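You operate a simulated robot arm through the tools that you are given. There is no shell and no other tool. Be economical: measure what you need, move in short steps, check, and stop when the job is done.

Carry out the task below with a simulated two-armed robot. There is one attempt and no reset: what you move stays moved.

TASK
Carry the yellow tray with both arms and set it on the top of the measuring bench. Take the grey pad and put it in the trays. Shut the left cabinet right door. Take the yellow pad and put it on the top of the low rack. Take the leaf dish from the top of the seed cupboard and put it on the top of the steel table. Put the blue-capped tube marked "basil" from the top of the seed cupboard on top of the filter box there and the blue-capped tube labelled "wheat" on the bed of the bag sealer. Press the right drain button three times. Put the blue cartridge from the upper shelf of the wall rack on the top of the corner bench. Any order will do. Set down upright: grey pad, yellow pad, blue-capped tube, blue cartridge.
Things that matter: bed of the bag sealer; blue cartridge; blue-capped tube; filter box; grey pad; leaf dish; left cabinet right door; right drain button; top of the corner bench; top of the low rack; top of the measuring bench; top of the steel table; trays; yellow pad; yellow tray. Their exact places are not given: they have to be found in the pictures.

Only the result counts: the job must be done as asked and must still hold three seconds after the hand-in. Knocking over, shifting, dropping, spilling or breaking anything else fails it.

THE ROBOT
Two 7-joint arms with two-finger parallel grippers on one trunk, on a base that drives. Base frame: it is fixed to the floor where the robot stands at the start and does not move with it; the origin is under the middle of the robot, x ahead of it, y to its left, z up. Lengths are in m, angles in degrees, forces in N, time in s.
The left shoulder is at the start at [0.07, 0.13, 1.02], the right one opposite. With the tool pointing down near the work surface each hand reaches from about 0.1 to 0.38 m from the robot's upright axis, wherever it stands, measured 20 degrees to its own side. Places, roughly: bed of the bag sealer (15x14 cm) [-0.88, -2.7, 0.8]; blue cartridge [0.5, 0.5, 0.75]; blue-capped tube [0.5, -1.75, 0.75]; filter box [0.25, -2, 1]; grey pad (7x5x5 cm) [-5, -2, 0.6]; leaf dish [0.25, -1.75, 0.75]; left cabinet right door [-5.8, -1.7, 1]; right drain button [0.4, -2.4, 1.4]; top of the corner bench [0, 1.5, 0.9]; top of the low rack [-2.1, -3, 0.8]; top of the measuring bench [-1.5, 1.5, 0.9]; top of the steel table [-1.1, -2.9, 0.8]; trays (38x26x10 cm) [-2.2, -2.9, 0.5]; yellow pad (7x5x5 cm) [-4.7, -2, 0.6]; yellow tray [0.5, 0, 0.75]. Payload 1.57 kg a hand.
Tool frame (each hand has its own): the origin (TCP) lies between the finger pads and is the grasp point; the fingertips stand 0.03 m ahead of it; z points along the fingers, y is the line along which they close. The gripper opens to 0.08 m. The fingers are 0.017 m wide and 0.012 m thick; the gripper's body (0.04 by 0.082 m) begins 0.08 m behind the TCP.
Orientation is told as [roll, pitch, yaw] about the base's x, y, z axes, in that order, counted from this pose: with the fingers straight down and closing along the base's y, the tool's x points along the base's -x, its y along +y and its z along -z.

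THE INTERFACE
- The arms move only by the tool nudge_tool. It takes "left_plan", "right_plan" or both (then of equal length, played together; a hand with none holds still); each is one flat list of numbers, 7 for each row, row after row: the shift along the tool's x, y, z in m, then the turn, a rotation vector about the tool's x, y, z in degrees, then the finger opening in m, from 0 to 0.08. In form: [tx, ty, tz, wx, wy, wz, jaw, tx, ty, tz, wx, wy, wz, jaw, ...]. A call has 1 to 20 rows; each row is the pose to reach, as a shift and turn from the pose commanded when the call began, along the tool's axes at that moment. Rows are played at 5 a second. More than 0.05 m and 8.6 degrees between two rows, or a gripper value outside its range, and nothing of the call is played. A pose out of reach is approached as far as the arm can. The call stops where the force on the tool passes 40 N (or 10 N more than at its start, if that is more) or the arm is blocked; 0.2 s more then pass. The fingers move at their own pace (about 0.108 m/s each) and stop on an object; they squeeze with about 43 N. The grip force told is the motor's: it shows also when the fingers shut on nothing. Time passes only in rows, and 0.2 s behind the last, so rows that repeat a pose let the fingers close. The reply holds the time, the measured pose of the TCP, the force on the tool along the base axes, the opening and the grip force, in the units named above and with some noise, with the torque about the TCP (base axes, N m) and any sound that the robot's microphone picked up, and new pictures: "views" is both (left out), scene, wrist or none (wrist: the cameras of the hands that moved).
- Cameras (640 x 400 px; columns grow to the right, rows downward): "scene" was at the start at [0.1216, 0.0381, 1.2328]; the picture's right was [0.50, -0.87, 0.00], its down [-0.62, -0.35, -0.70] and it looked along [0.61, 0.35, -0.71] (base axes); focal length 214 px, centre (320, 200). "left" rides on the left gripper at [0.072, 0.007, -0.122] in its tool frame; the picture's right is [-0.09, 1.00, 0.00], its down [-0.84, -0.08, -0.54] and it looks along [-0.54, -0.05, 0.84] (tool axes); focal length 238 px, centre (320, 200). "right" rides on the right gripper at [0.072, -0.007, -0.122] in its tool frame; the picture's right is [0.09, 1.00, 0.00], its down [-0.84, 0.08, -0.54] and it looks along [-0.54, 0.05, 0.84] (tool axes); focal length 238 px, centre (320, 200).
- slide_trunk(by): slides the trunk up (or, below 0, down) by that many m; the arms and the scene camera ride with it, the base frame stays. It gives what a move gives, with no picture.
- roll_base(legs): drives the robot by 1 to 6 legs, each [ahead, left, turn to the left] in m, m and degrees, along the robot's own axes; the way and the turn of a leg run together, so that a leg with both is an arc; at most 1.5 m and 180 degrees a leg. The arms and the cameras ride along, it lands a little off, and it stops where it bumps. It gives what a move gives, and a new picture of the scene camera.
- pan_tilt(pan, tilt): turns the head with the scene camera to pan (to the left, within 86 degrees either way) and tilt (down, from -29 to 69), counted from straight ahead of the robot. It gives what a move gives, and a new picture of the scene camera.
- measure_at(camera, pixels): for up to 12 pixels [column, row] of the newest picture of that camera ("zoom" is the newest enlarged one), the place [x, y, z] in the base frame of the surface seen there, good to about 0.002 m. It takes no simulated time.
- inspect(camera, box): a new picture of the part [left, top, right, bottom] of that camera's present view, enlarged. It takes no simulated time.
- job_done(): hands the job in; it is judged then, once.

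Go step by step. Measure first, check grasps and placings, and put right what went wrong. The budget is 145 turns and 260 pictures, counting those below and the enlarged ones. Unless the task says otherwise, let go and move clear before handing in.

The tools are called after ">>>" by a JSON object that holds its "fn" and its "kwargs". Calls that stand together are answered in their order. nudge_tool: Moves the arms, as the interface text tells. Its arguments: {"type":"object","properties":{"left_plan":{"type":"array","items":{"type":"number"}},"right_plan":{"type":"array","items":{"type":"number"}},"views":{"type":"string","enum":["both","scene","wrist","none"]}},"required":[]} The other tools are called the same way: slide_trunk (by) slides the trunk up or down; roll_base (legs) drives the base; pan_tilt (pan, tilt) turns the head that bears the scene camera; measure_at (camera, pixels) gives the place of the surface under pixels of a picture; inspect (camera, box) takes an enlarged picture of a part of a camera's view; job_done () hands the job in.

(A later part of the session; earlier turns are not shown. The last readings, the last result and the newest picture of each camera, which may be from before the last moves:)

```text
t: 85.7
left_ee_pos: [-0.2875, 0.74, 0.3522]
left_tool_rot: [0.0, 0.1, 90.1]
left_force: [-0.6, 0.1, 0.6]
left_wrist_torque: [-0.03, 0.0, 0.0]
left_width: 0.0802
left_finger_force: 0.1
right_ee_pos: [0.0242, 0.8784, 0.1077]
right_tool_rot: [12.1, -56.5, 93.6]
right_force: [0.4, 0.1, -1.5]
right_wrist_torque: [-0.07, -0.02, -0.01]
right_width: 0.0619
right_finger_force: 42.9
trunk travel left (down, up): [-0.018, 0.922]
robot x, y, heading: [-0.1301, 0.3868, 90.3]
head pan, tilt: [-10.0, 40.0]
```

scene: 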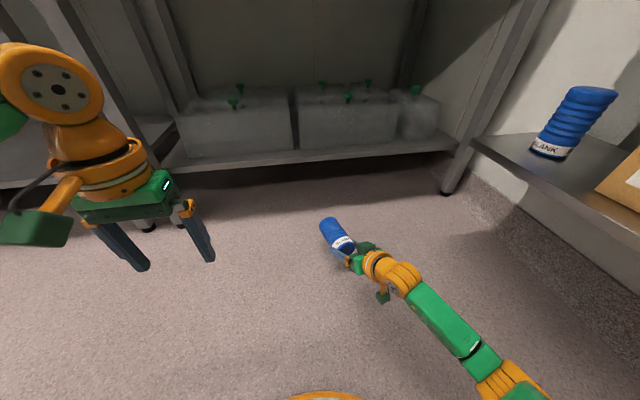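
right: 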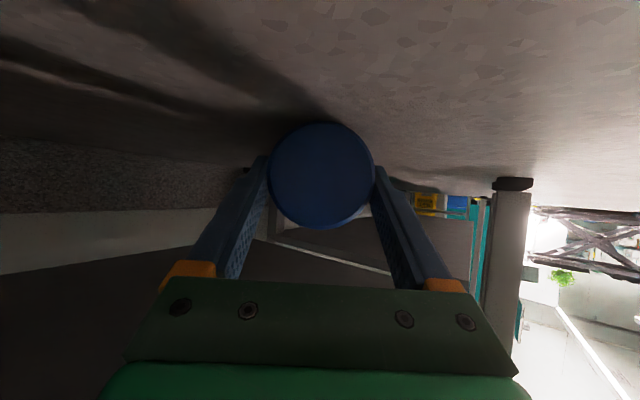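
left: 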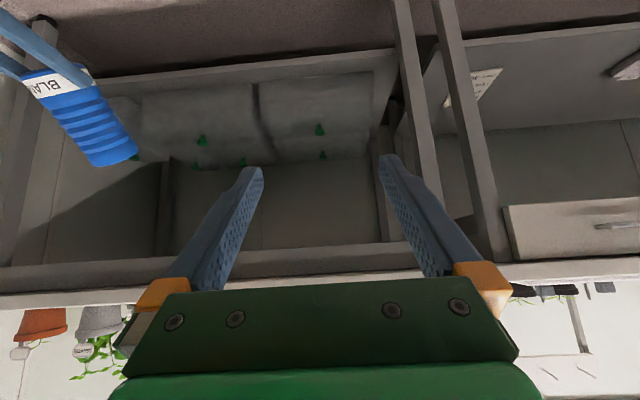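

I measure the cartridge's level before setting it down.

>>> {"fn": "inspect", "kwargs": {"camera": "scene", "box": [296, 200, 392, 260]}}

>>> {"fn": "measure_at", "kwargs": {"camera": "zoom", "pixels": [[200, 150], [240, 190], [280, 240], [300, 265], [180, 180], [240, 130]]}}

```text
6.67 times, centred on (344, 230) of scene
```

zoom: 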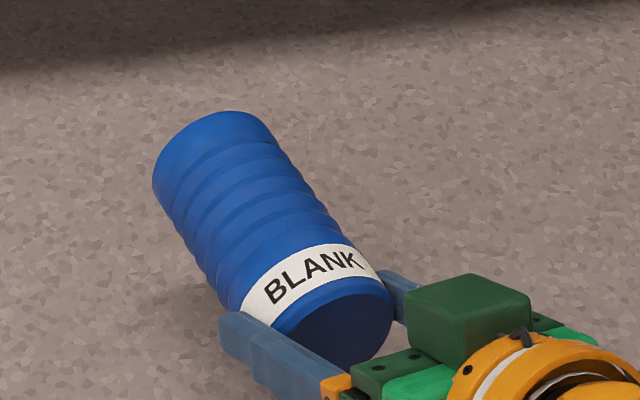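

```text
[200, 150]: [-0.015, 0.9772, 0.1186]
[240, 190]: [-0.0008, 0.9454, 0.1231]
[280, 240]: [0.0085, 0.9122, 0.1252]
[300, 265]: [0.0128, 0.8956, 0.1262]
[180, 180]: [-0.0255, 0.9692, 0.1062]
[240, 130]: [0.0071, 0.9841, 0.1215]
```

It's nearly level with axis z≈0.093. I lower it 6 cm to the floor, watching force.

>>> {"fn": "nudge_tool", "kwargs": {"right_plan": [0.02, -0.0028, 0.013, 0, 0, 0, 0.04, 0.04, -0.0055, 0.0259, 0, 0, 0, 0.04, 0.0484, -0.0067, 0.0313, 0, 0, 0, 0.04], "views": "none"}}

>>> {"fn": "inspect", "kwargs": {"camera": "scene", "box": [296, 210, 392, 270]}}

>>> {"fn": "measure_at", "kwargs": {"camera": "zoom", "pixels": [[200, 150], [240, 190], [280, 240], [300, 265]]}}

```text
t: 86.5
left_ee_pos: [-0.2884, 0.7407, 0.3524]
left_tool_rot: [0.0, 0.1, 90.1]
left_force: [-0.1, -1.0, -1.2]
left_wrist_torque: [0.0, 0.02, -0.01]
left_width: 0.0798
left_finger_force: 0.1
right_ee_pos: [0.0232, 0.8792, 0.0477]
right_tool_rot: [12.1, -56.6, 93.6]
right_force: [0.5, 0.2, -0.9]
right_wrist_torque: [-0.06, -0.02, 0.01]
right_width: 0.0618
right_finger_force: 42.8
trunk travel left (down, up): [-0.018, 0.922]
robot x, y, heading: [-0.1293, 0.3879, 90.4]
head pan, tilt: [-10.0, 40.0]
```

```text
6.67 times, centred on (344, 240) of scene
```

zoom: 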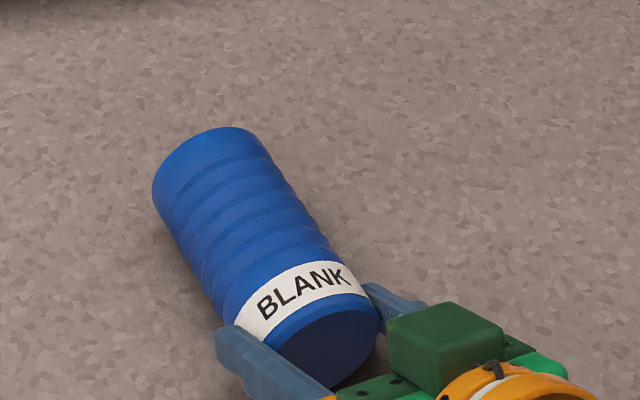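

```text
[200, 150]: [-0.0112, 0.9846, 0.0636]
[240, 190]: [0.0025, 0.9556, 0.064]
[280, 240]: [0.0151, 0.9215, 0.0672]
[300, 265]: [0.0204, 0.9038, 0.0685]
```

About 2–5 mm above the floor. I lower 4 mm more, open, and back off along the fingers.

>>> {"fn": "nudge_tool", "kwargs": {"right_plan": [0.0033, -0.0005, 0.0022, 0, 0, 0, 0.04, 0.0033, -0.0005, 0.0022, 0, 0, 0, 0.075, 0.0033, -0.0005, 0.0022, 0, 0, 0, 0.08, 0.0033, -0.0005, 0.0022, 0, 0, 0, 0.08, 0.0033, -0.0005, -0.02, 0, 0, 0, 0.08, 0.0033, -0.0005, -0.05, 0, 0, 0, 0.08, 0.0033, -0.0005, -0.09, 0, 0, 0, 0.08, 0.0033, -0.0005, -0.12, 0, 0, 0, 0.08], "views": "none"}}

>>> {"fn": "inspect", "kwargs": {"camera": "scene", "box": [280, 200, 408, 280]}}

>>> {"fn": "measure_at", "kwargs": {"camera": "zoom", "pixels": [[210, 160], [230, 180], [250, 210], [270, 240], [280, 260]]}}

```text
t: 88.3
left_ee_pos: [-0.2871, 0.7406, 0.3534]
left_tool_rot: [0.0, 0.0, 90.2]
left_force: [-0.7, -0.9, 0.0]
left_wrist_torque: [0.02, -0.03, -0.03]
left_width: 0.0801
left_finger_force: 0.0
right_ee_pos: [0.0566, 0.783, 0.1124]
right_tool_rot: [12.0, -56.6, 93.7]
right_force: [1.0, -0.1, -0.2]
right_wrist_torque: [-0.01, 0.02, -0.02]
right_width: 0.0801
right_finger_force: 0.0
trunk travel left (down, up): [-0.018, 0.922]
robot x, y, heading: [-0.1277, 0.3937, 90.1]
head pan, tilt: [-10.0, 40.0]
```

```text
5.00 times, centred on (344, 240) of scene
```

zoom: 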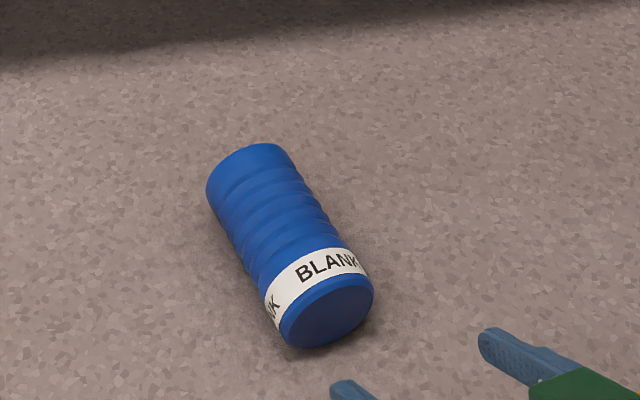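

```text
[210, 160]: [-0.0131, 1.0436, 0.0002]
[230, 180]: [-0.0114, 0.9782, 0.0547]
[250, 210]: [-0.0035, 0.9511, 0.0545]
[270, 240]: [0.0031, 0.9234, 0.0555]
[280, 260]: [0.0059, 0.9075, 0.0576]
```

It rests on the floor. I lift the right hand clear and turn it to point down; then re-measure the cartridge.

>>> {"fn": "nudge_tool", "kwargs": {"right_plan": [-0.0057, 0.0077, -0.0126, 0, 7.06, 0, 0.08, -0.0115, 0.0154, -0.025, 0, 14.1, 0, 0.08, -0.017, 0.023, -0.038, 0, 21.2, 0, 0.08, -0.023, 0.031, -0.05, 0, 28.2, 0, 0.08, -0.029, 0.0386, -0.063, 0, 35.3, 0, 0.08, -0.0345, 0.046, -0.076, 0, 42.4, 0, 0.08, -0.04, 0.054, -0.088, 0, 49.4, 0, 0.08, -0.046, 0.0617, -0.101, 0, 56.5, 0, 0.08], "views": "wrist"}}

>>> {"fn": "inspect", "kwargs": {"camera": "scene", "box": [280, 200, 408, 280]}}

>>> {"fn": "measure_at", "kwargs": {"camera": "zoom", "pixels": [[230, 180], [250, 210], [270, 240], [280, 260], [330, 310]]}}

```text
t: 90.1
left_ee_pos: [-0.2878, 0.7404, 0.3528]
left_tool_rot: [0.1, 0.0, 90.1]
left_force: [-0.7, -0.2, -0.2]
left_wrist_torque: [-0.02, 0.0, 0.0]
left_width: 0.0802
left_finger_force: 0.1
right_ee_pos: [0.0202, 0.7104, 0.2125]
right_tool_rot: [6.5, -0.5, 103.7]
right_force: [-0.7, -0.2, 0.1]
right_wrist_torque: [0.0, 0.01, 0.03]
right_width: 0.08
right_finger_force: 0.0
trunk travel left (down, up): [-0.018, 0.922]
robot x, y, heading: [-0.1267, 0.3921, 90.2]
head pan, tilt: [-10.0, 40.0]
```

right: 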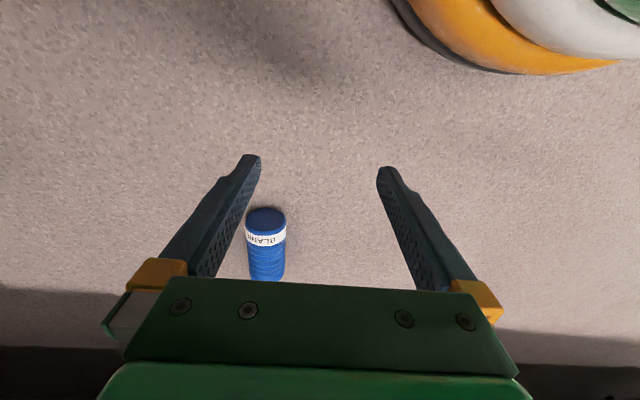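

```text
5.00 times, centred on (344, 240) of scene
```

zoom: 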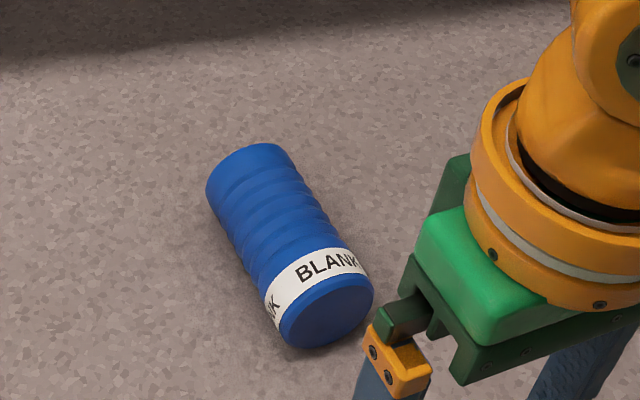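

```text
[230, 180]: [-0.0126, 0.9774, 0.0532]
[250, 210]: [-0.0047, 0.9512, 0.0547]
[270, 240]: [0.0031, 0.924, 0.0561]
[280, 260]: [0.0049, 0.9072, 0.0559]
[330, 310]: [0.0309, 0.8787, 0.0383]
```

The cartridge stays put, axis about 105° yaw, which the hand nearly matches (103.7°). I fix the small roll and drive ahead over it.

>>> {"fn": "nudge_tool", "kwargs": {"right_plan": [0, 0, 0, -1.5, 6.3, 0, 0.08], "views": "none"}}

>>> {"fn": "roll_base", "kwargs": {"legs": [[0.22, 0, 0]]}}

>>> {"fn": "inspect", "kwargs": {"camera": "right", "box": [160, 60, 480, 260]}}

```text
t: 90.5
left_ee_pos: [-0.2874, 0.7414, 0.3524]
left_tool_rot: [0.0, -0.1, 90.1]
left_force: [0.2, -0.2, 0.4]
left_wrist_torque: [0.0, -0.02, 0.0]
left_width: 0.0798
left_finger_force: 0.1
right_ee_pos: [0.0219, 0.7115, 0.2121]
right_tool_rot: [8.2, 5.5, 104.5]
right_force: [-0.9, 0.1, -0.2]
right_wrist_torque: [0.0, 0.03, -0.01]
right_width: 0.0801
right_finger_force: 0.1
trunk travel left (down, up): [-0.018, 0.922]
robot x, y, heading: [-0.1264, 0.388, 90.0]
head pan, tilt: [-10.0, 40.0]
```

```text
t: 92.2
left_ee_pos: [-0.2883, 0.9526, 0.3519]
left_tool_rot: [0.0, 0.0, 90.0]
left_force: [0.5, -0.1, 0.9]
left_wrist_torque: [0.01, -0.01, 0.0]
left_width: 0.0799
left_finger_force: 0.2
right_ee_pos: [0.0214, 0.9231, 0.2108]
right_tool_rot: [8.2, 5.5, 104.5]
right_force: [0.2, 0.5, 0.2]
right_wrist_torque: [0.03, 0.02, -0.02]
right_width: 0.0799
right_finger_force: 0.1
trunk travel left (down, up): [-0.018, 0.922]
robot x, y, heading: [-0.1306, 0.603, 89.9]
head pan, tilt: [-10.0, 40.0]
```

scene: 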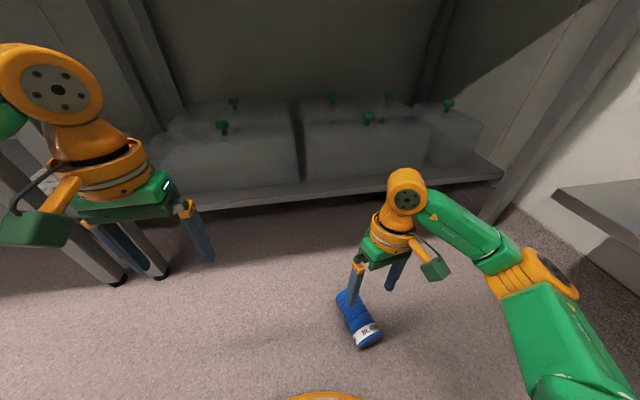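

```text
2.00 times, centred on (320, 160) of right
```

zoom: 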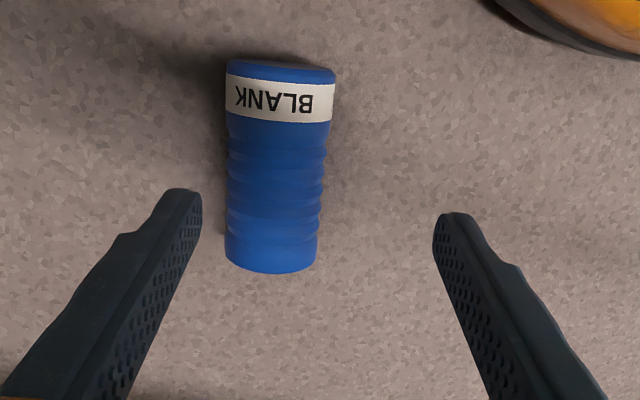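

I remove the remaining tilt (roll 8°, pitch 5.5°) and measure the cartridge in the wrist picture.

>>> {"fn": "measure_at", "kwargs": {"camera": "zoom", "pixels": [[273, 262], [275, 200], [277, 150], [280, 75], [233, 200], [318, 200], [280, 64]]}}

>>> {"fn": "nudge_tool", "kwargs": {"right_plan": [0, 0, 0, 4.1, -2.7, 0, 0.08, 0, 0, 0, 8.2, -5.5, 0, 0.08], "views": "wrist"}}

```text
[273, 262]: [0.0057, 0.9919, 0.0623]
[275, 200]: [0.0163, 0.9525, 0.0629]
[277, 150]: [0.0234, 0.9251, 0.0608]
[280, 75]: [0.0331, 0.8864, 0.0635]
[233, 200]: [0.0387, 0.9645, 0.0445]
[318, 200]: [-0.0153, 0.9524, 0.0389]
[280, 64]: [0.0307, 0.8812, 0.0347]
```

```text
t: 92.8
left_ee_pos: [-0.2879, 0.9526, 0.353]
left_tool_rot: [-0.1, 0.0, 90.0]
left_force: [0.5, 0.3, -0.3]
left_wrist_torque: [0.01, -0.02, 0.02]
left_width: 0.0799
left_finger_force: 0.1
right_ee_pos: [0.0206, 0.9228, 0.2108]
right_tool_rot: [-0.1, 0.0, 104.0]
right_force: [-0.3, -1.0, -0.3]
right_wrist_torque: [0.02, -0.01, -0.03]
right_width: 0.0802
right_finger_force: 0.0
trunk travel left (down, up): [-0.018, 0.922]
robot x, y, heading: [-0.1297, 0.6057, 90.1]
head pan, tilt: [-10.0, 40.0]
```

right: 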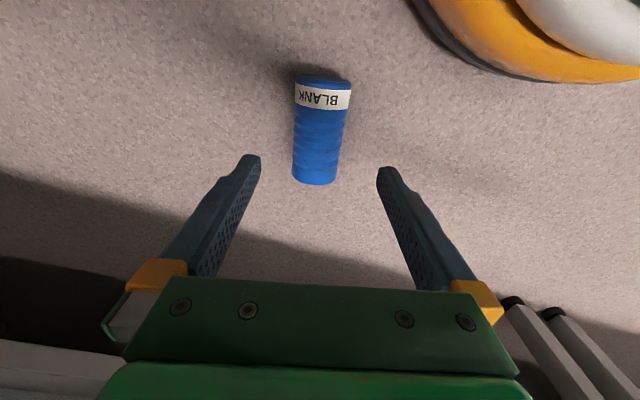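

Axis from (0.0335,0.8825) to (0.004,0.998). I lower onto the point 7.5 cm from the label end and close.

>>> {"fn": "nudge_tool", "kwargs": {"right_plan": [-0.0325, -0.002, 0, 0, 0, 0, 0.08, -0.0325, -0.002, 0.045, 0, 0, 0, 0.08, -0.0325, -0.002, 0.09, 0, 0, 0, 0.08, -0.0325, -0.002, 0.135, 0, 0, 0, 0.08, -0.0325, -0.002, 0.172, 0, 0, 0, 0.08, -0.0325, -0.002, 0.172, 0, 0, 0, 0.04, -0.0325, -0.002, 0.172, 0, 0, 0, 0.04, -0.0325, -0.002, 0.172, 0, 0, 0, 0.04, -0.0325, -0.002, 0.132, 0, 0, 0, 0.04], "views": "both"}}

```text
t: 94.8
left_ee_pos: [-0.2888, 0.953, 0.3535]
left_tool_rot: [0.0, -0.1, 90.1]
left_force: [0.8, 0.7, 0.7]
left_wrist_torque: [0.03, 0.01, 0.01]
left_width: 0.0804
left_finger_force: 0.0
right_ee_pos: [0.0149, 0.9546, 0.0786]
right_tool_rot: [-0.1, 0.1, 104.2]
right_force: [-0.7, 0.5, -1.0]
right_wrist_torque: [0.01, 0.03, 0.01]
right_width: 0.0622
right_finger_force: 43.0
trunk travel left (down, up): [-0.018, 0.922]
robot x, y, heading: [-0.1271, 0.6044, 90.3]
head pan, tilt: [-10.0, 40.0]
```

scene: 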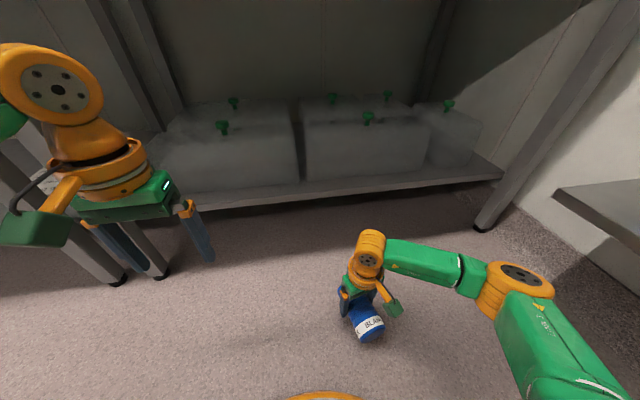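
right: 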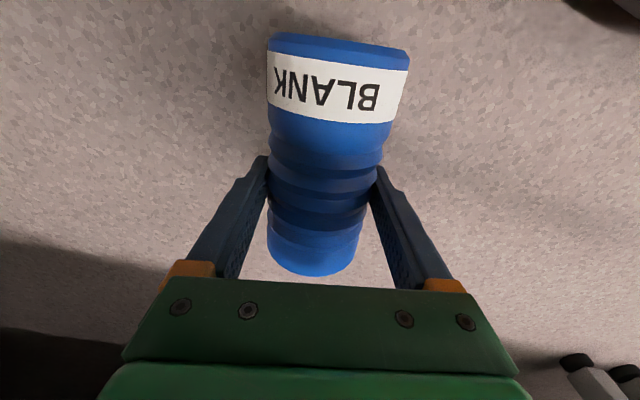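

The cartridge is held near its top (0.062, 43 N). I back off, raise the trunk, and tilt the hand to horizontal so the cartridge stands upright.

>>> {"fn": "roll_base", "kwargs": {"legs": [[-0.3, -0.0, 0]]}}

>>> {"fn": "slide_trunk", "kwargs": {"by": 0.4}}

>>> {"fn": "slide_trunk", "kwargs": {"by": 0.25}}

>>> {"fn": "nudge_tool", "kwargs": {"right_plan": [-0.0125, 0, 0, 0, -7.5, 0, 0.04, -0.025, 0, 0, 0, -15, 0, 0.04, -0.0375, 0, 0, 0, -22.5, 0, 0.04, -0.05, 0, 0, 0, -30, 0, 0.04, -0.0625, 0, 0, 0, -37.5, 0, 0.04, -0.075, 0, 0, 0, -45, 0, 0.04, -0.0875, 0, 0, 0, -52.5, 0, 0.04, -0.1, 0, 0, 0, -60, 0, 0.04, -0.1125, 0, 0, 0, -67.5, 0, 0.04, -0.125, 0, 0, 0, -75, 0, 0.04, -0.1375, 0, 0, 0, -82.5, 0, 0.04, -0.15, 0, 0, 0, -90, 0, 0.04], "views": "both"}}

```text
t: 96.8
left_ee_pos: [-0.2887, 0.6463, 0.3525]
left_tool_rot: [0.0, 0.0, 90.2]
left_force: [-0.4, 0.2, -0.1]
left_wrist_torque: [-0.01, 0.0, 0.03]
left_width: 0.0802
left_finger_force: 0.0
right_ee_pos: [0.0165, 0.6505, 0.0782]
right_tool_rot: [-0.1, 0.1, 104.3]
right_force: [0.5, -0.5, -0.8]
right_wrist_torque: [0.01, 0.02, 0.0]
right_width: 0.0623
right_finger_force: 43.1
trunk travel left (down, up): [-0.018, 0.922]
robot x, y, heading: [-0.1267, 0.2937, 90.1]
head pan, tilt: [-10.0, 40.0]
```

scene: 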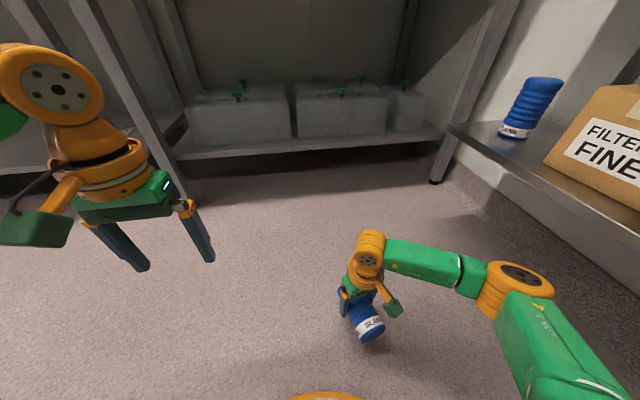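

```text
t: 100.7
left_ee_pos: [-0.2877, 0.6464, 0.7518]
left_tool_rot: [-0.1, 0.1, 90.2]
left_force: [0.2, -0.6, 1.6]
left_wrist_torque: [0.0, -0.05, -0.01]
left_width: 0.0797
left_finger_force: 0.1
right_ee_pos: [0.0163, 0.6494, 0.4783]
right_tool_rot: [-0.1, 0.2, 104.2]
right_force: [0.2, 0.3, -1.6]
right_wrist_torque: [0.03, 0.0, 0.0]
right_width: 0.0619
right_finger_force: 43.4
trunk travel left (down, up): [-0.418, 0.522]
robot x, y, heading: [-0.1298, 0.2976, 90.2]
head pan, tilt: [-10.0, 40.0]
```

```text
t: 103.3
left_ee_pos: [-0.2882, 0.648, 1.0025]
left_tool_rot: [0.0, 0.0, 90.2]
left_force: [-0.1, 0.1, 0.6]
left_wrist_torque: [-0.04, 0.01, -0.01]
left_width: 0.0803
left_finger_force: 0.2
right_ee_pos: [0.0173, 0.6502, 0.7282]
right_tool_rot: [-0.2, 0.1, 104.2]
right_force: [-0.6, -0.5, -1.5]
right_wrist_torque: [0.02, 0.04, 0.0]
right_width: 0.0619
right_finger_force: 43.5
trunk travel left (down, up): [-0.668, 0.272]
robot x, y, heading: [-0.1255, 0.2973, 90.2]
head pan, tilt: [-10.0, 40.0]
```

```text
t: 105.9
left_ee_pos: [-0.2887, 0.6484, 1.0019]
left_tool_rot: [0.0, 0.1, 90.3]
left_force: [0.7, 0.9, 0.3]
left_wrist_torque: [0.01, 0.0, 0.0]
left_width: 0.08
left_finger_force: 0.1
right_ee_pos: [0.0372, 0.8145, 0.7205]
right_tool_rot: [90.3, -89.1, 13.6]
right_force: [-0.1, -0.8, -1.8]
right_wrist_torque: [-0.02, -0.02, 0.01]
right_width: 0.062
right_finger_force: 43.5
right hand out of reach, approached as far as the arm can: row 6, 7, 8, 9, 10, 11, 12
trunk travel left (down, up): [-0.668, 0.272]
robot x, y, heading: [-0.127, 0.2947, 90.0]
head pan, tilt: [-10.0, 40.0]
```

scene: 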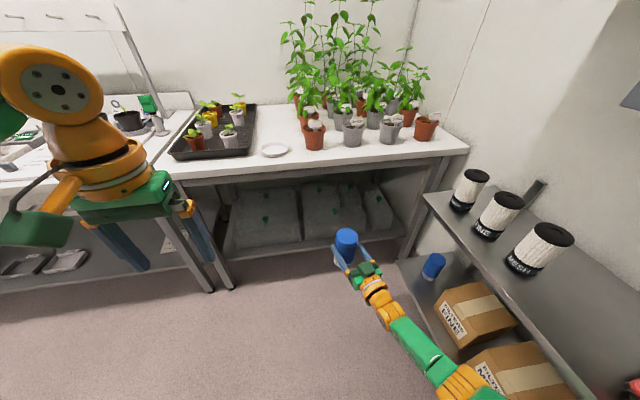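
right: 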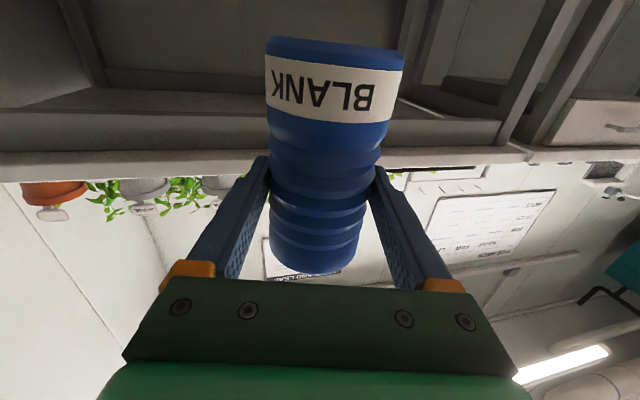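

The cartridge is upright in the right hand. I raise the trunk and drive to the corner bench spot, stopping short.

>>> {"fn": "slide_trunk", "kwargs": {"by": 0.26}}

>>> {"fn": "roll_base", "kwargs": {"legs": [[0, 0.265, 0], [0.25, 0, 0]]}}

>>> {"fn": "pan_tilt", "kwargs": {"pan": -5, "tilt": 50}}

```text
t: 108.5
left_ee_pos: [-0.2886, 0.6484, 1.2621]
left_tool_rot: [0.0, 0.0, 90.2]
left_force: [0.4, 0.3, -0.2]
left_wrist_torque: [0.01, -0.01, 0.0]
left_width: 0.08
left_finger_force: 0.1
right_ee_pos: [0.0365, 0.8146, 0.9808]
right_tool_rot: [88.0, -89.2, 15.9]
right_force: [-0.1, 0.2, -1.3]
right_wrist_torque: [-0.06, 0.03, 0.0]
right_width: 0.0618
right_finger_force: 43.0
trunk travel left (down, up): [-0.928, 0.012]
robot x, y, heading: [-0.1273, 0.2946, 90.3]
head pan, tilt: [-10.0, 40.0]
```

```text
t: 111.8
left_ee_pos: [-0.5543, 0.8938, 1.2636]
left_tool_rot: [0.1, -0.1, 90.2]
left_force: [-0.1, 0.3, -0.4]
left_wrist_torque: [0.06, 0.01, 0.0]
left_width: 0.0799
left_finger_force: 0.0
right_ee_pos: [-0.2297, 1.0619, 0.9813]
right_tool_rot: [100.9, -89.3, 2.9]
right_force: [0.9, 0.3, -0.9]
right_wrist_torque: [0.0, 0.01, -0.01]
right_width: 0.062
right_finger_force: 42.9
trunk travel left (down, up): [-0.928, 0.012]
robot x, y, heading: [-0.3981, 0.5442, 90.2]
head pan, tilt: [-10.0, 40.0]
```

scene: 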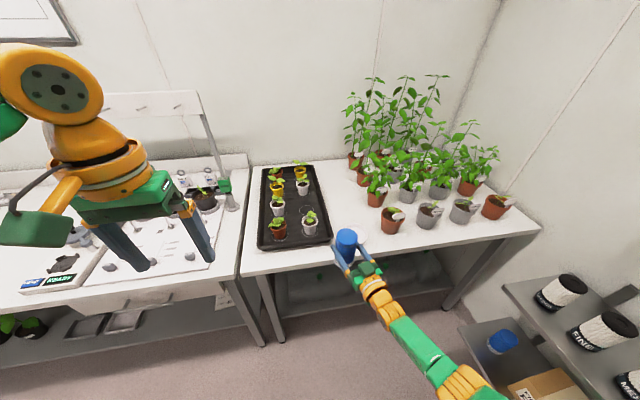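

```text
t: 112.6
left_ee_pos: [-0.5551, 0.8965, 1.264]
left_tool_rot: [-0.1, 0.1, 90.2]
left_force: [-0.7, -0.5, 0.3]
left_wrist_torque: [-0.01, 0.0, -0.02]
left_width: 0.0797
left_finger_force: 0.0
right_ee_pos: [-0.2303, 1.0636, 0.9801]
right_tool_rot: [88.7, -89.1, 15.2]
right_force: [-0.1, -0.7, -2.0]
right_wrist_torque: [-0.01, 0.0, 0.0]
right_width: 0.0618
right_finger_force: 43.0
trunk travel left (down, up): [-0.928, 0.012]
robot x, y, heading: [-0.3928, 0.5486, 90.2]
head pan, tilt: [-5.0, 50.0]
```

scene: 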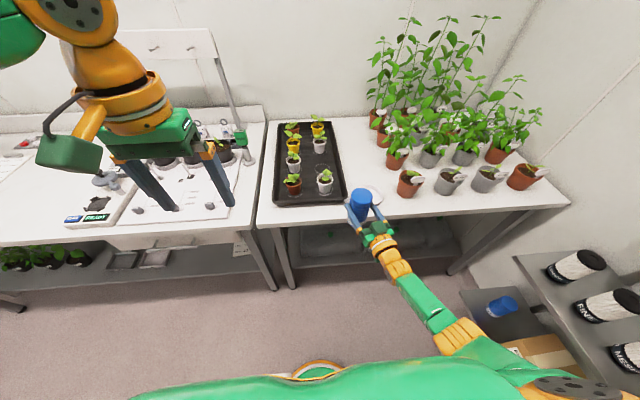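

I zoom in on the spot to measure tray corner, plate edge, bench edge and the cartridge's current position.

>>> {"fn": "inspect", "kwargs": {"camera": "scene", "box": [312, 165, 408, 225]}}

>>> {"fn": "measure_at", "kwargs": {"camera": "zoom", "pixels": [[320, 180], [262, 180], [375, 180], [215, 235], [205, 255], [460, 190], [410, 225], [240, 290], [460, 280], [120, 245], [540, 290]]}}

```text
6.67 times, centred on (360, 195) of scene
```

zoom: 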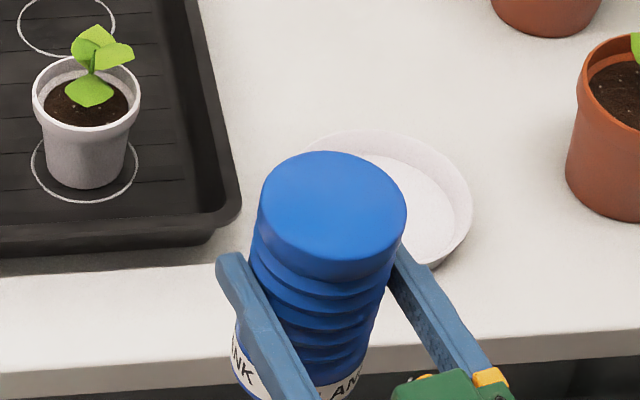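

```text
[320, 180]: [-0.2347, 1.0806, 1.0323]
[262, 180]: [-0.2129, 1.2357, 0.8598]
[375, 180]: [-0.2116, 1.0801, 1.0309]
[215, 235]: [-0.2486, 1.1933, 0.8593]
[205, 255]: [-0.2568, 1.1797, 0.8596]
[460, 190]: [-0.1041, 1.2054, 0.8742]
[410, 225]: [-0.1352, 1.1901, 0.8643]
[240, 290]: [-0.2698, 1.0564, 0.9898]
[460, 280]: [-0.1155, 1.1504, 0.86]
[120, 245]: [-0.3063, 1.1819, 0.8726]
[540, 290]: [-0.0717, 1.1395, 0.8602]
```

Bottom is at ≈0.907, bench 0.860. I move to (-0.228,1.152), then lower 4.5 cm.

>>> {"fn": "nudge_tool", "kwargs": {"right_plan": [0, -0.0114, 0.0415, 0, 0, 0, 0.04, 0, -0.0228, 0.083, 0, 0, 0, 0.04, 0.02, -0.0228, 0.083, 0, 0, 0, 0.04, 0.04, -0.0228, 0.083, 0, 0, 0, 0.04, 0.044, -0.0228, 0.083, 0, 0, 0, 0.04], "views": "wrist"}}

>>> {"fn": "inspect", "kwargs": {"camera": "scene", "box": [312, 165, 408, 225]}}

```text
t: 113.8
left_ee_pos: [-0.5548, 0.8969, 1.2634]
left_tool_rot: [0.0, 0.1, 90.2]
left_force: [0.0, -0.5, 0.4]
left_wrist_torque: [0.04, -0.03, 0.01]
left_width: 0.0799
left_finger_force: 0.0
right_ee_pos: [-0.2323, 1.1177, 0.9931]
right_tool_rot: [85.3, -89.2, 18.5]
right_force: [0.7, -1.4, -1.8]
right_wrist_torque: [0.03, 0.0, 0.01]
right_width: 0.0624
right_finger_force: 43.3
right hand out of reach, approached as far as the arm can: row 2, 3, 4, 5
trunk travel left (down, up): [-0.928, 0.012]
robot x, y, heading: [-0.3929, 0.5469, 90.0]
head pan, tilt: [-5.0, 50.0]
```

right: 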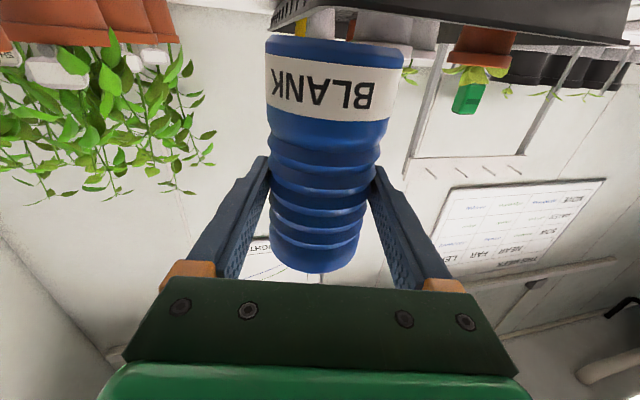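

```text
6.67 times, centred on (360, 195) of scene
```

zoom: 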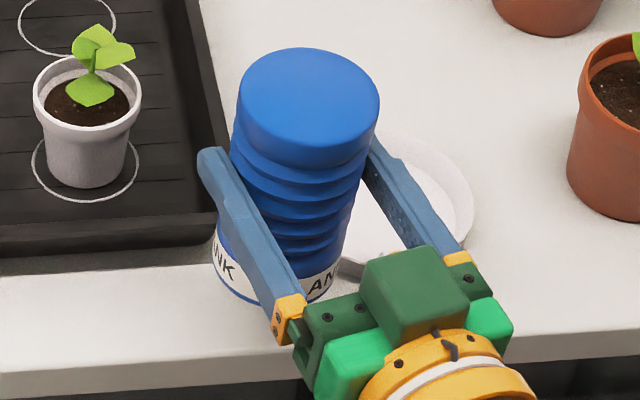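

The arm is at full reach, so I close the last 3.5 cm with the base and check, then lower with the trunk.

>>> {"fn": "roll_base", "kwargs": {"legs": [[0.035, -0.004, 0]]}}

>>> {"fn": "inspect", "kwargs": {"camera": "scene", "box": [312, 165, 408, 225]}}

```text
t: 114.6
left_ee_pos: [-0.5521, 0.9249, 1.265]
left_tool_rot: [-0.1, -0.2, 90.2]
left_force: [0.0, -1.0, 0.5]
left_wrist_torque: [0.08, -0.02, -0.01]
left_width: 0.0801
left_finger_force: 0.1
right_ee_pos: [-0.2281, 1.1466, 0.9967]
right_tool_rot: [116.9, -89.3, -13.1]
right_force: [0.2, -1.1, -1.2]
right_wrist_torque: [-0.06, -0.01, -0.01]
right_width: 0.0623
right_finger_force: 43.0
trunk travel left (down, up): [-0.928, 0.012]
robot x, y, heading: [-0.3911, 0.5793, 90.3]
head pan, tilt: [-5.0, 50.0]
```

scene: 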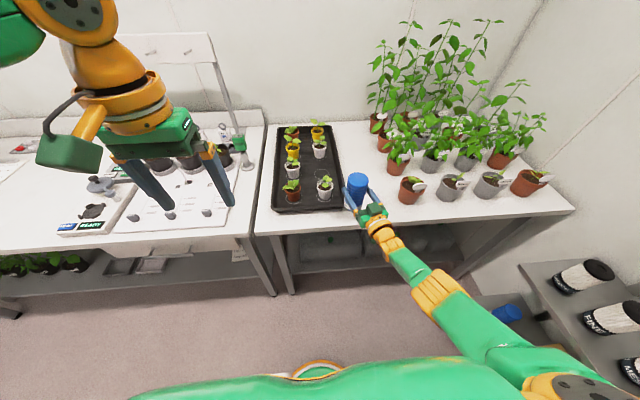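

```text
6.67 times, centred on (360, 195) of scene
```

zoom: 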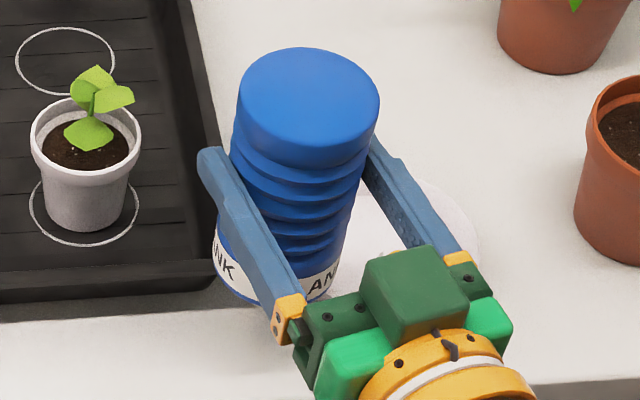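

I check the cartridge's uprightness by measuring its top and label.

>>> {"fn": "measure_at", "kwargs": {"camera": "zoom", "pixels": [[305, 55], [242, 105], [376, 105], [308, 160], [305, 100], [300, 180], [240, 285], [315, 285], [220, 290], [205, 300]]}}

>>> {"fn": "inspect", "kwargs": {"camera": "right", "box": [160, 0, 480, 200]}}

```text
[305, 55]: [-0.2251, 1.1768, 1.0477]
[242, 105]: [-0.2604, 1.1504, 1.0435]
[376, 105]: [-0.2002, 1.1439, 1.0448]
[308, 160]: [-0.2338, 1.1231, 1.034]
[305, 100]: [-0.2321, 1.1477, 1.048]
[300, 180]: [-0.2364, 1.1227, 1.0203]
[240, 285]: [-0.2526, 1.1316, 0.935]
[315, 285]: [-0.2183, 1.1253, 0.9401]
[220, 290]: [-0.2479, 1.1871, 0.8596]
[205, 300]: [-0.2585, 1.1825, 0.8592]
```

```text
2.00 times, centred on (320, 100) of right
```

zoom: 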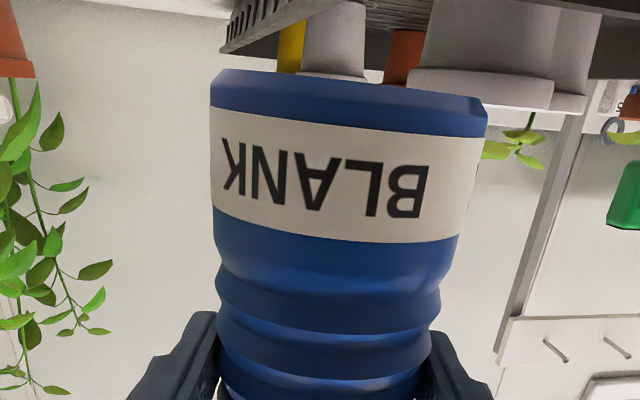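

It is upright, centre (-0.230,1.150), bottom ≈0.923. I lower the trunk by 6.1 cm.

>>> {"fn": "slide_trunk", "kwargs": {"by": -0.061}}

>>> {"fn": "inspect", "kwargs": {"camera": "right", "box": [160, 0, 480, 200]}}

>>> {"fn": "inspect", "kwargs": {"camera": "scene", "box": [312, 155, 408, 215]}}

```text
t: 115.6
left_ee_pos: [-0.5525, 0.9263, 1.2024]
left_tool_rot: [-0.1, -0.2, 90.2]
left_force: [0.0, -0.5, 0.3]
left_wrist_torque: [0.0, 0.0, 0.02]
left_width: 0.0802
left_finger_force: 0.1
right_ee_pos: [-0.2279, 1.1479, 0.9333]
right_tool_rot: [99.5, -89.2, 4.3]
right_force: [2.3, -1.9, 12.2]
right_wrist_torque: [0.25, 0.16, 0.01]
right_width: 0.062
right_finger_force: 43.2
trunk travel left (down, up): [-0.867, 0.073]
robot x, y, heading: [-0.3907, 0.5796, 90.3]
head pan, tilt: [-5.0, 50.0]
```

```text
2.00 times, centred on (320, 100) of right
```

zoom: 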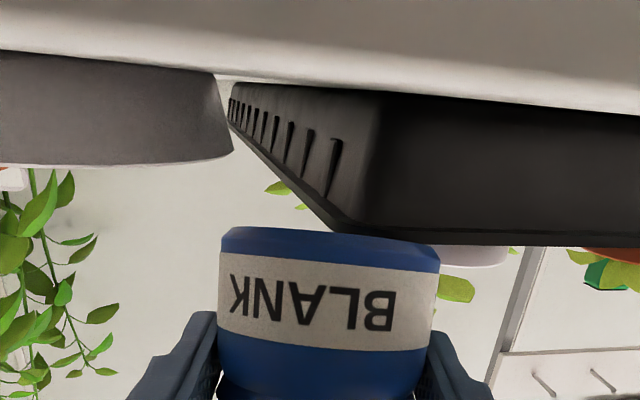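

```text
6.67 times, centred on (360, 185) of scene
```

zoom: 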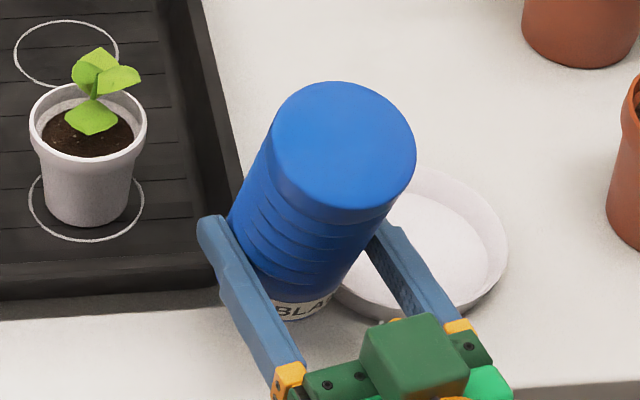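

The cartridge's foot caught on the black tray's rim corner and it tilted in the grip – that is why it fell before. I raise it at once and measure the rim and plate properly.

>>> {"fn": "slide_trunk", "kwargs": {"by": 0.061}}

>>> {"fn": "roll_base", "kwargs": {"legs": [[-0.12, 0, 0]]}}

>>> {"fn": "inspect", "kwargs": {"camera": "scene", "box": [264, 130, 456, 250]}}

```text
t: 116.7
left_ee_pos: [-0.5501, 0.9331, 1.2621]
left_tool_rot: [0.0, 0.1, 90.2]
left_force: [0.5, -0.4, -0.2]
left_wrist_torque: [-0.01, -0.01, 0.01]
left_width: 0.0802
left_finger_force: 0.2
right_ee_pos: [-0.2286, 1.153, 0.9925]
right_tool_rot: [82.4, -89.2, 21.4]
right_force: [-0.3, 1.1, -0.9]
right_wrist_torque: [-0.03, -0.02, 0.0]
right_width: 0.0621
right_finger_force: 43.1
trunk travel left (down, up): [-0.928, 0.012]
robot x, y, heading: [-0.3888, 0.5805, 90.1]
head pan, tilt: [-5.0, 50.0]
```

```text
t: 117.9
left_ee_pos: [-0.5507, 0.8184, 1.2627]
left_tool_rot: [0.0, 0.3, 90.2]
left_force: [0.1, 0.7, 0.0]
left_wrist_torque: [-0.04, 0.0, 0.01]
left_width: 0.0799
left_finger_force: 0.1
right_ee_pos: [-0.2279, 1.0379, 0.9913]
right_tool_rot: [71.7, -89.1, 32.2]
right_force: [0.0, 0.3, -1.6]
right_wrist_torque: [0.0, -0.01, 0.02]
right_width: 0.062
right_finger_force: 42.9
trunk travel left (down, up): [-0.928, 0.012]
robot x, y, heading: [-0.3922, 0.4589, 90.0]
head pan, tilt: [-5.0, 50.0]
```

scene: 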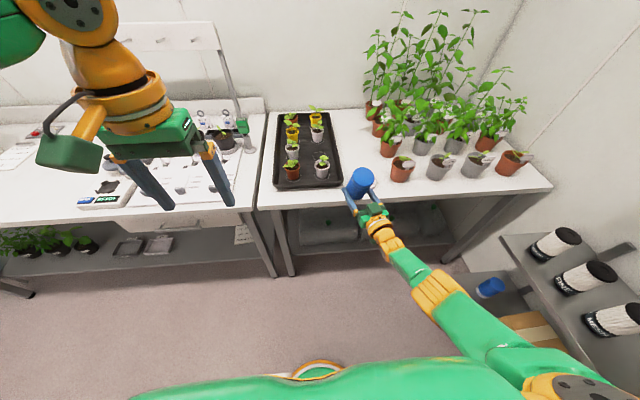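

```text
3.33 times, centred on (360, 190) of scene
```

zoom: 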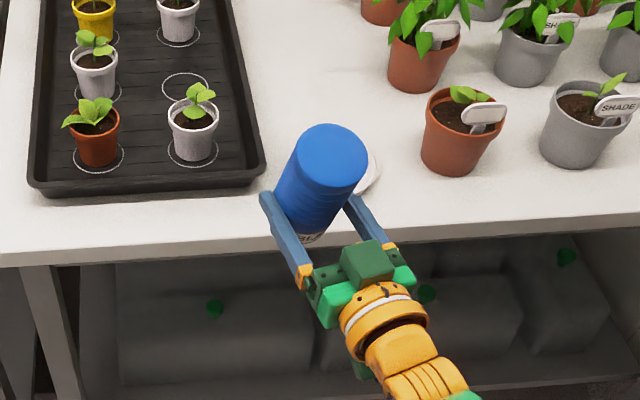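

I measure the rim corner and the bench edge; the free strip between tray/plate and the first pot is also a candidate.

>>> {"fn": "measure_at", "kwargs": {"camera": "zoom", "pixels": [[263, 165], [255, 182], [150, 188], [60, 192], [377, 165], [365, 190], [430, 160], [450, 173], [200, 232], [420, 218], [400, 190], [541, 150]]}}

```text
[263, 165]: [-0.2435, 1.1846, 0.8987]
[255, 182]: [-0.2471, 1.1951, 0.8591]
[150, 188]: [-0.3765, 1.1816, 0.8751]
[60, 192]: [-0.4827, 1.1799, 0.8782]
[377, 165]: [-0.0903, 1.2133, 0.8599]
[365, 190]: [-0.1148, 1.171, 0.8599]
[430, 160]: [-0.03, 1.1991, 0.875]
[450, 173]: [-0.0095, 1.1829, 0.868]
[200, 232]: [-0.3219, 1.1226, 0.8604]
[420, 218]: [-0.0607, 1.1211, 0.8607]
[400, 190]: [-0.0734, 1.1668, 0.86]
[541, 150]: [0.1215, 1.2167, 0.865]
```

The tray's corner is only ~6 mm away at that spot, too tight. A better spot is in front of the gap between the first two pots, near (0.075,1.150). I straighten the hand's yaw and measure the cartridge's lean and the pots.

>>> {"fn": "nudge_tool", "kwargs": {"right_plan": [0, 0, 0, 7, 0, 0, 0.04, 0, 0, 0, 14, 0, 0, 0.04], "views": "none"}}

>>> {"fn": "roll_base", "kwargs": {"legs": [[-0.03, -0.28, 0]]}}

>>> {"fn": "inspect", "kwargs": {"camera": "scene", "box": [290, 110, 482, 230]}}

```text
t: 118.5
left_ee_pos: [-0.5499, 0.8161, 1.2626]
left_tool_rot: [0.0, 0.1, 90.1]
left_force: [-0.9, -0.6, -0.7]
left_wrist_torque: [-0.02, 0.0, 0.02]
left_width: 0.08
left_finger_force: 0.0
right_ee_pos: [-0.2067, 1.0301, 0.9803]
right_tool_rot: [74.4, -89.1, 22.5]
right_force: [0.3, 0.0, -2.9]
right_wrist_torque: [0.0, -0.02, 0.03]
right_width: 0.0622
right_finger_force: 43.4
right hand out of reach, approached as far as the arm can: row 1, 2
trunk travel left (down, up): [-0.928, 0.012]
robot x, y, heading: [-0.3929, 0.463, 90.2]
head pan, tilt: [-5.0, 50.0]
```

```text
t: 120.4
left_ee_pos: [-0.2821, 0.7842, 1.2626]
left_tool_rot: [-0.2, 0.1, 90.4]
left_force: [-0.4, 0.3, 0.0]
left_wrist_torque: [0.0, 0.01, -0.04]
left_width: 0.0799
left_finger_force: 0.0
right_ee_pos: [0.0615, 0.9995, 0.9818]
right_tool_rot: [78.0, -89.4, 18.9]
right_force: [0.3, 0.3, -1.0]
right_wrist_torque: [0.0, 0.0, -0.03]
right_width: 0.0618
right_finger_force: 43.2
trunk travel left (down, up): [-0.928, 0.012]
robot x, y, heading: [-0.1201, 0.4343, 90.2]
head pan, tilt: [-5.0, 50.0]
```

scene: 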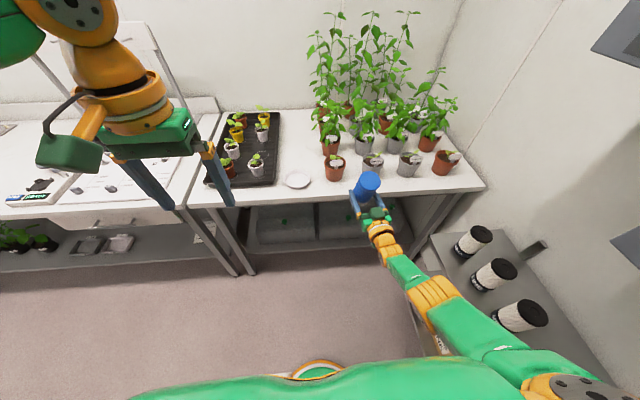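

```text
3.33 times, centred on (386, 170) of scene
```

zoom: 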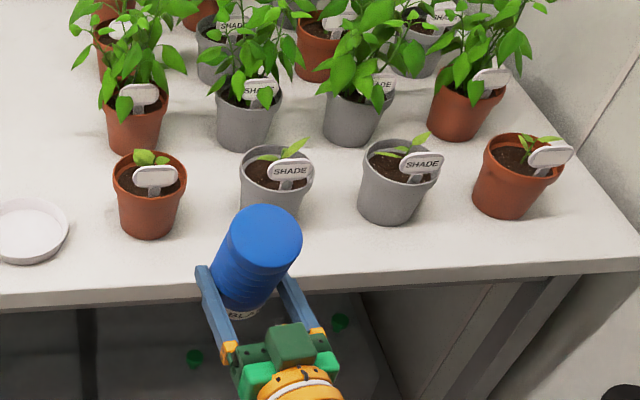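

Clear view now: pots at zoom (150,200) and (275,180), strip in front. I measure these and the cartridge top.

>>> {"fn": "measure_at", "kwargs": {"camera": "zoom", "pixels": [[150, 234], [184, 185], [150, 190], [241, 180], [215, 235], [180, 270], [150, 290], [265, 210], [230, 240], [298, 240], [262, 265], [118, 185]]}}

```text
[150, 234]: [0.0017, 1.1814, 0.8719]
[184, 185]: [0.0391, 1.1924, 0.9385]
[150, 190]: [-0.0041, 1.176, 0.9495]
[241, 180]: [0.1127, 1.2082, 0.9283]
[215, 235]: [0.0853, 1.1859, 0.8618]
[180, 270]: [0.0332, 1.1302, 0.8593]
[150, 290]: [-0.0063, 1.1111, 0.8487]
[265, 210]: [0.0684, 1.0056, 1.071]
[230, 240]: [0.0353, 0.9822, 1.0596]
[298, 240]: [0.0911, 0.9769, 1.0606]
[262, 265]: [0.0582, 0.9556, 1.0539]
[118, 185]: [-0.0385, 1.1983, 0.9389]
```

The cartridge leans about 19° toward the robot and is now gripped lower. I correct by pitching the hand 19° down, then re-measure.

>>> {"fn": "nudge_tool", "kwargs": {"right_plan": [0, 0, 0, 0, 6.5, 0, 0.04, 0, 0, 0, 0, 13, 0, 0.04, 0, 0, 0, 0, 19, 0, 0.04], "views": "wrist"}}

>>> {"fn": "inspect", "kwargs": {"camera": "scene", "box": [338, 160, 402, 200]}}

>>> {"fn": "measure_at", "kwargs": {"camera": "zoom", "pixels": [[300, 120], [300, 160], [300, 200], [300, 240], [220, 190], [380, 190]]}}

```text
t: 121.2
left_ee_pos: [-0.2795, 0.7837, 1.2625]
left_tool_rot: [0.0, 0.0, 90.3]
left_force: [-0.6, -0.3, 0.7]
left_wrist_torque: [0.0, 0.02, 0.0]
left_width: 0.0801
left_finger_force: 0.1
right_ee_pos: [0.0702, 1.0011, 0.98]
right_tool_rot: [2.9, -70.9, 94.6]
right_force: [0.0, 0.1, -1.0]
right_wrist_torque: [-0.03, 0.0, 0.01]
right_width: 0.0619
right_finger_force: 42.8
right hand out of reach, approached as far as the arm can: row 1, 2, 3
trunk travel left (down, up): [-0.928, 0.012]
robot x, y, heading: [-0.1148, 0.4351, 90.6]
head pan, tilt: [-5.0, 50.0]
```

right: 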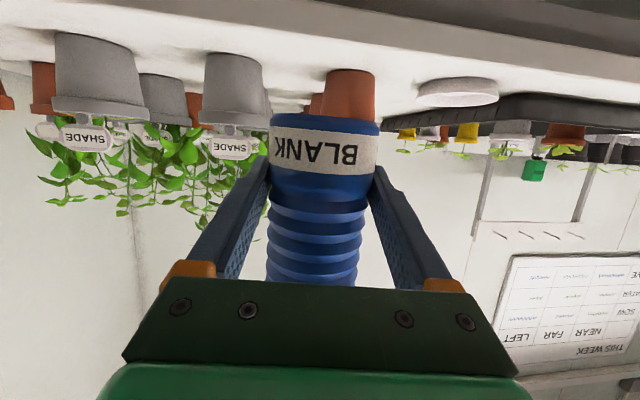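

```text
10.00 times, centred on (370, 180) of scene
```

zoom: 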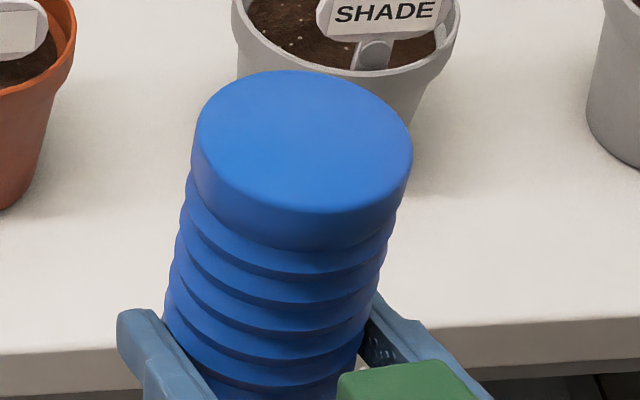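

```text
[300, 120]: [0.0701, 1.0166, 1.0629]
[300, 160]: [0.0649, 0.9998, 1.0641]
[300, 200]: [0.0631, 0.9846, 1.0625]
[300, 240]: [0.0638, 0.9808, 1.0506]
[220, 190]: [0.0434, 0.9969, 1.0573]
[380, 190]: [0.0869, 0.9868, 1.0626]
```

The cartridge is upright again (top level at z 1.063). I drive ahead 14.5 cm to put it at about (0.076,1.147).

>>> {"fn": "roll_base", "kwargs": {"legs": [[0.144, -0.008, 0]]}}

>>> {"fn": "inspect", "kwargs": {"camera": "scene", "box": [322, 150, 418, 210]}}

>>> {"fn": "measure_at", "kwargs": {"camera": "zoom", "pixels": [[280, 120], [280, 160], [280, 180], [240, 160], [340, 160], [310, 160]]}}

```text
t: 122.6
left_ee_pos: [-0.2719, 0.9238, 1.2642]
left_tool_rot: [-0.1, -0.3, 90.4]
left_force: [1.2, -0.1, 0.0]
left_wrist_torque: [0.04, 0.01, -0.01]
left_width: 0.08
left_finger_force: 0.1
right_ee_pos: [0.0779, 1.1414, 0.9824]
right_tool_rot: [2.9, -70.9, 94.5]
right_force: [-1.5, -0.1, -1.2]
right_wrist_torque: [-0.03, -0.01, 0.0]
right_width: 0.0623
right_finger_force: 43.5
trunk travel left (down, up): [-0.928, 0.012]
robot x, y, heading: [-0.1093, 0.5803, 90.3]
head pan, tilt: [-5.0, 50.0]
```

scene: 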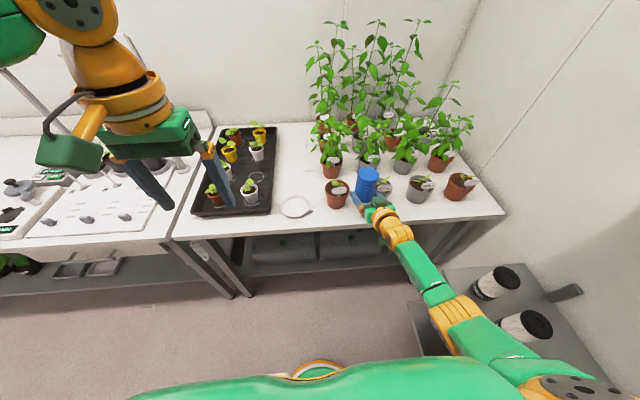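

```text
6.67 times, centred on (370, 180) of scene
```

zoom: 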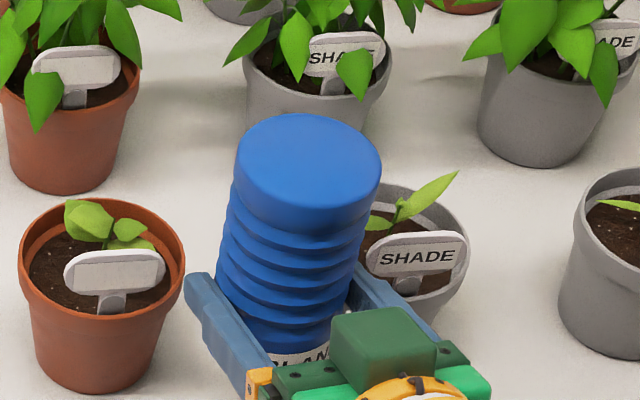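

```text
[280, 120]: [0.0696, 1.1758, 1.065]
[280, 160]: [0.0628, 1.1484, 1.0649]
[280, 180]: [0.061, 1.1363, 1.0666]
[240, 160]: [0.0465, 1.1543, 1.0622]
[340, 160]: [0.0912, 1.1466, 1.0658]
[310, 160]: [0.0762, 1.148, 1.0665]
```

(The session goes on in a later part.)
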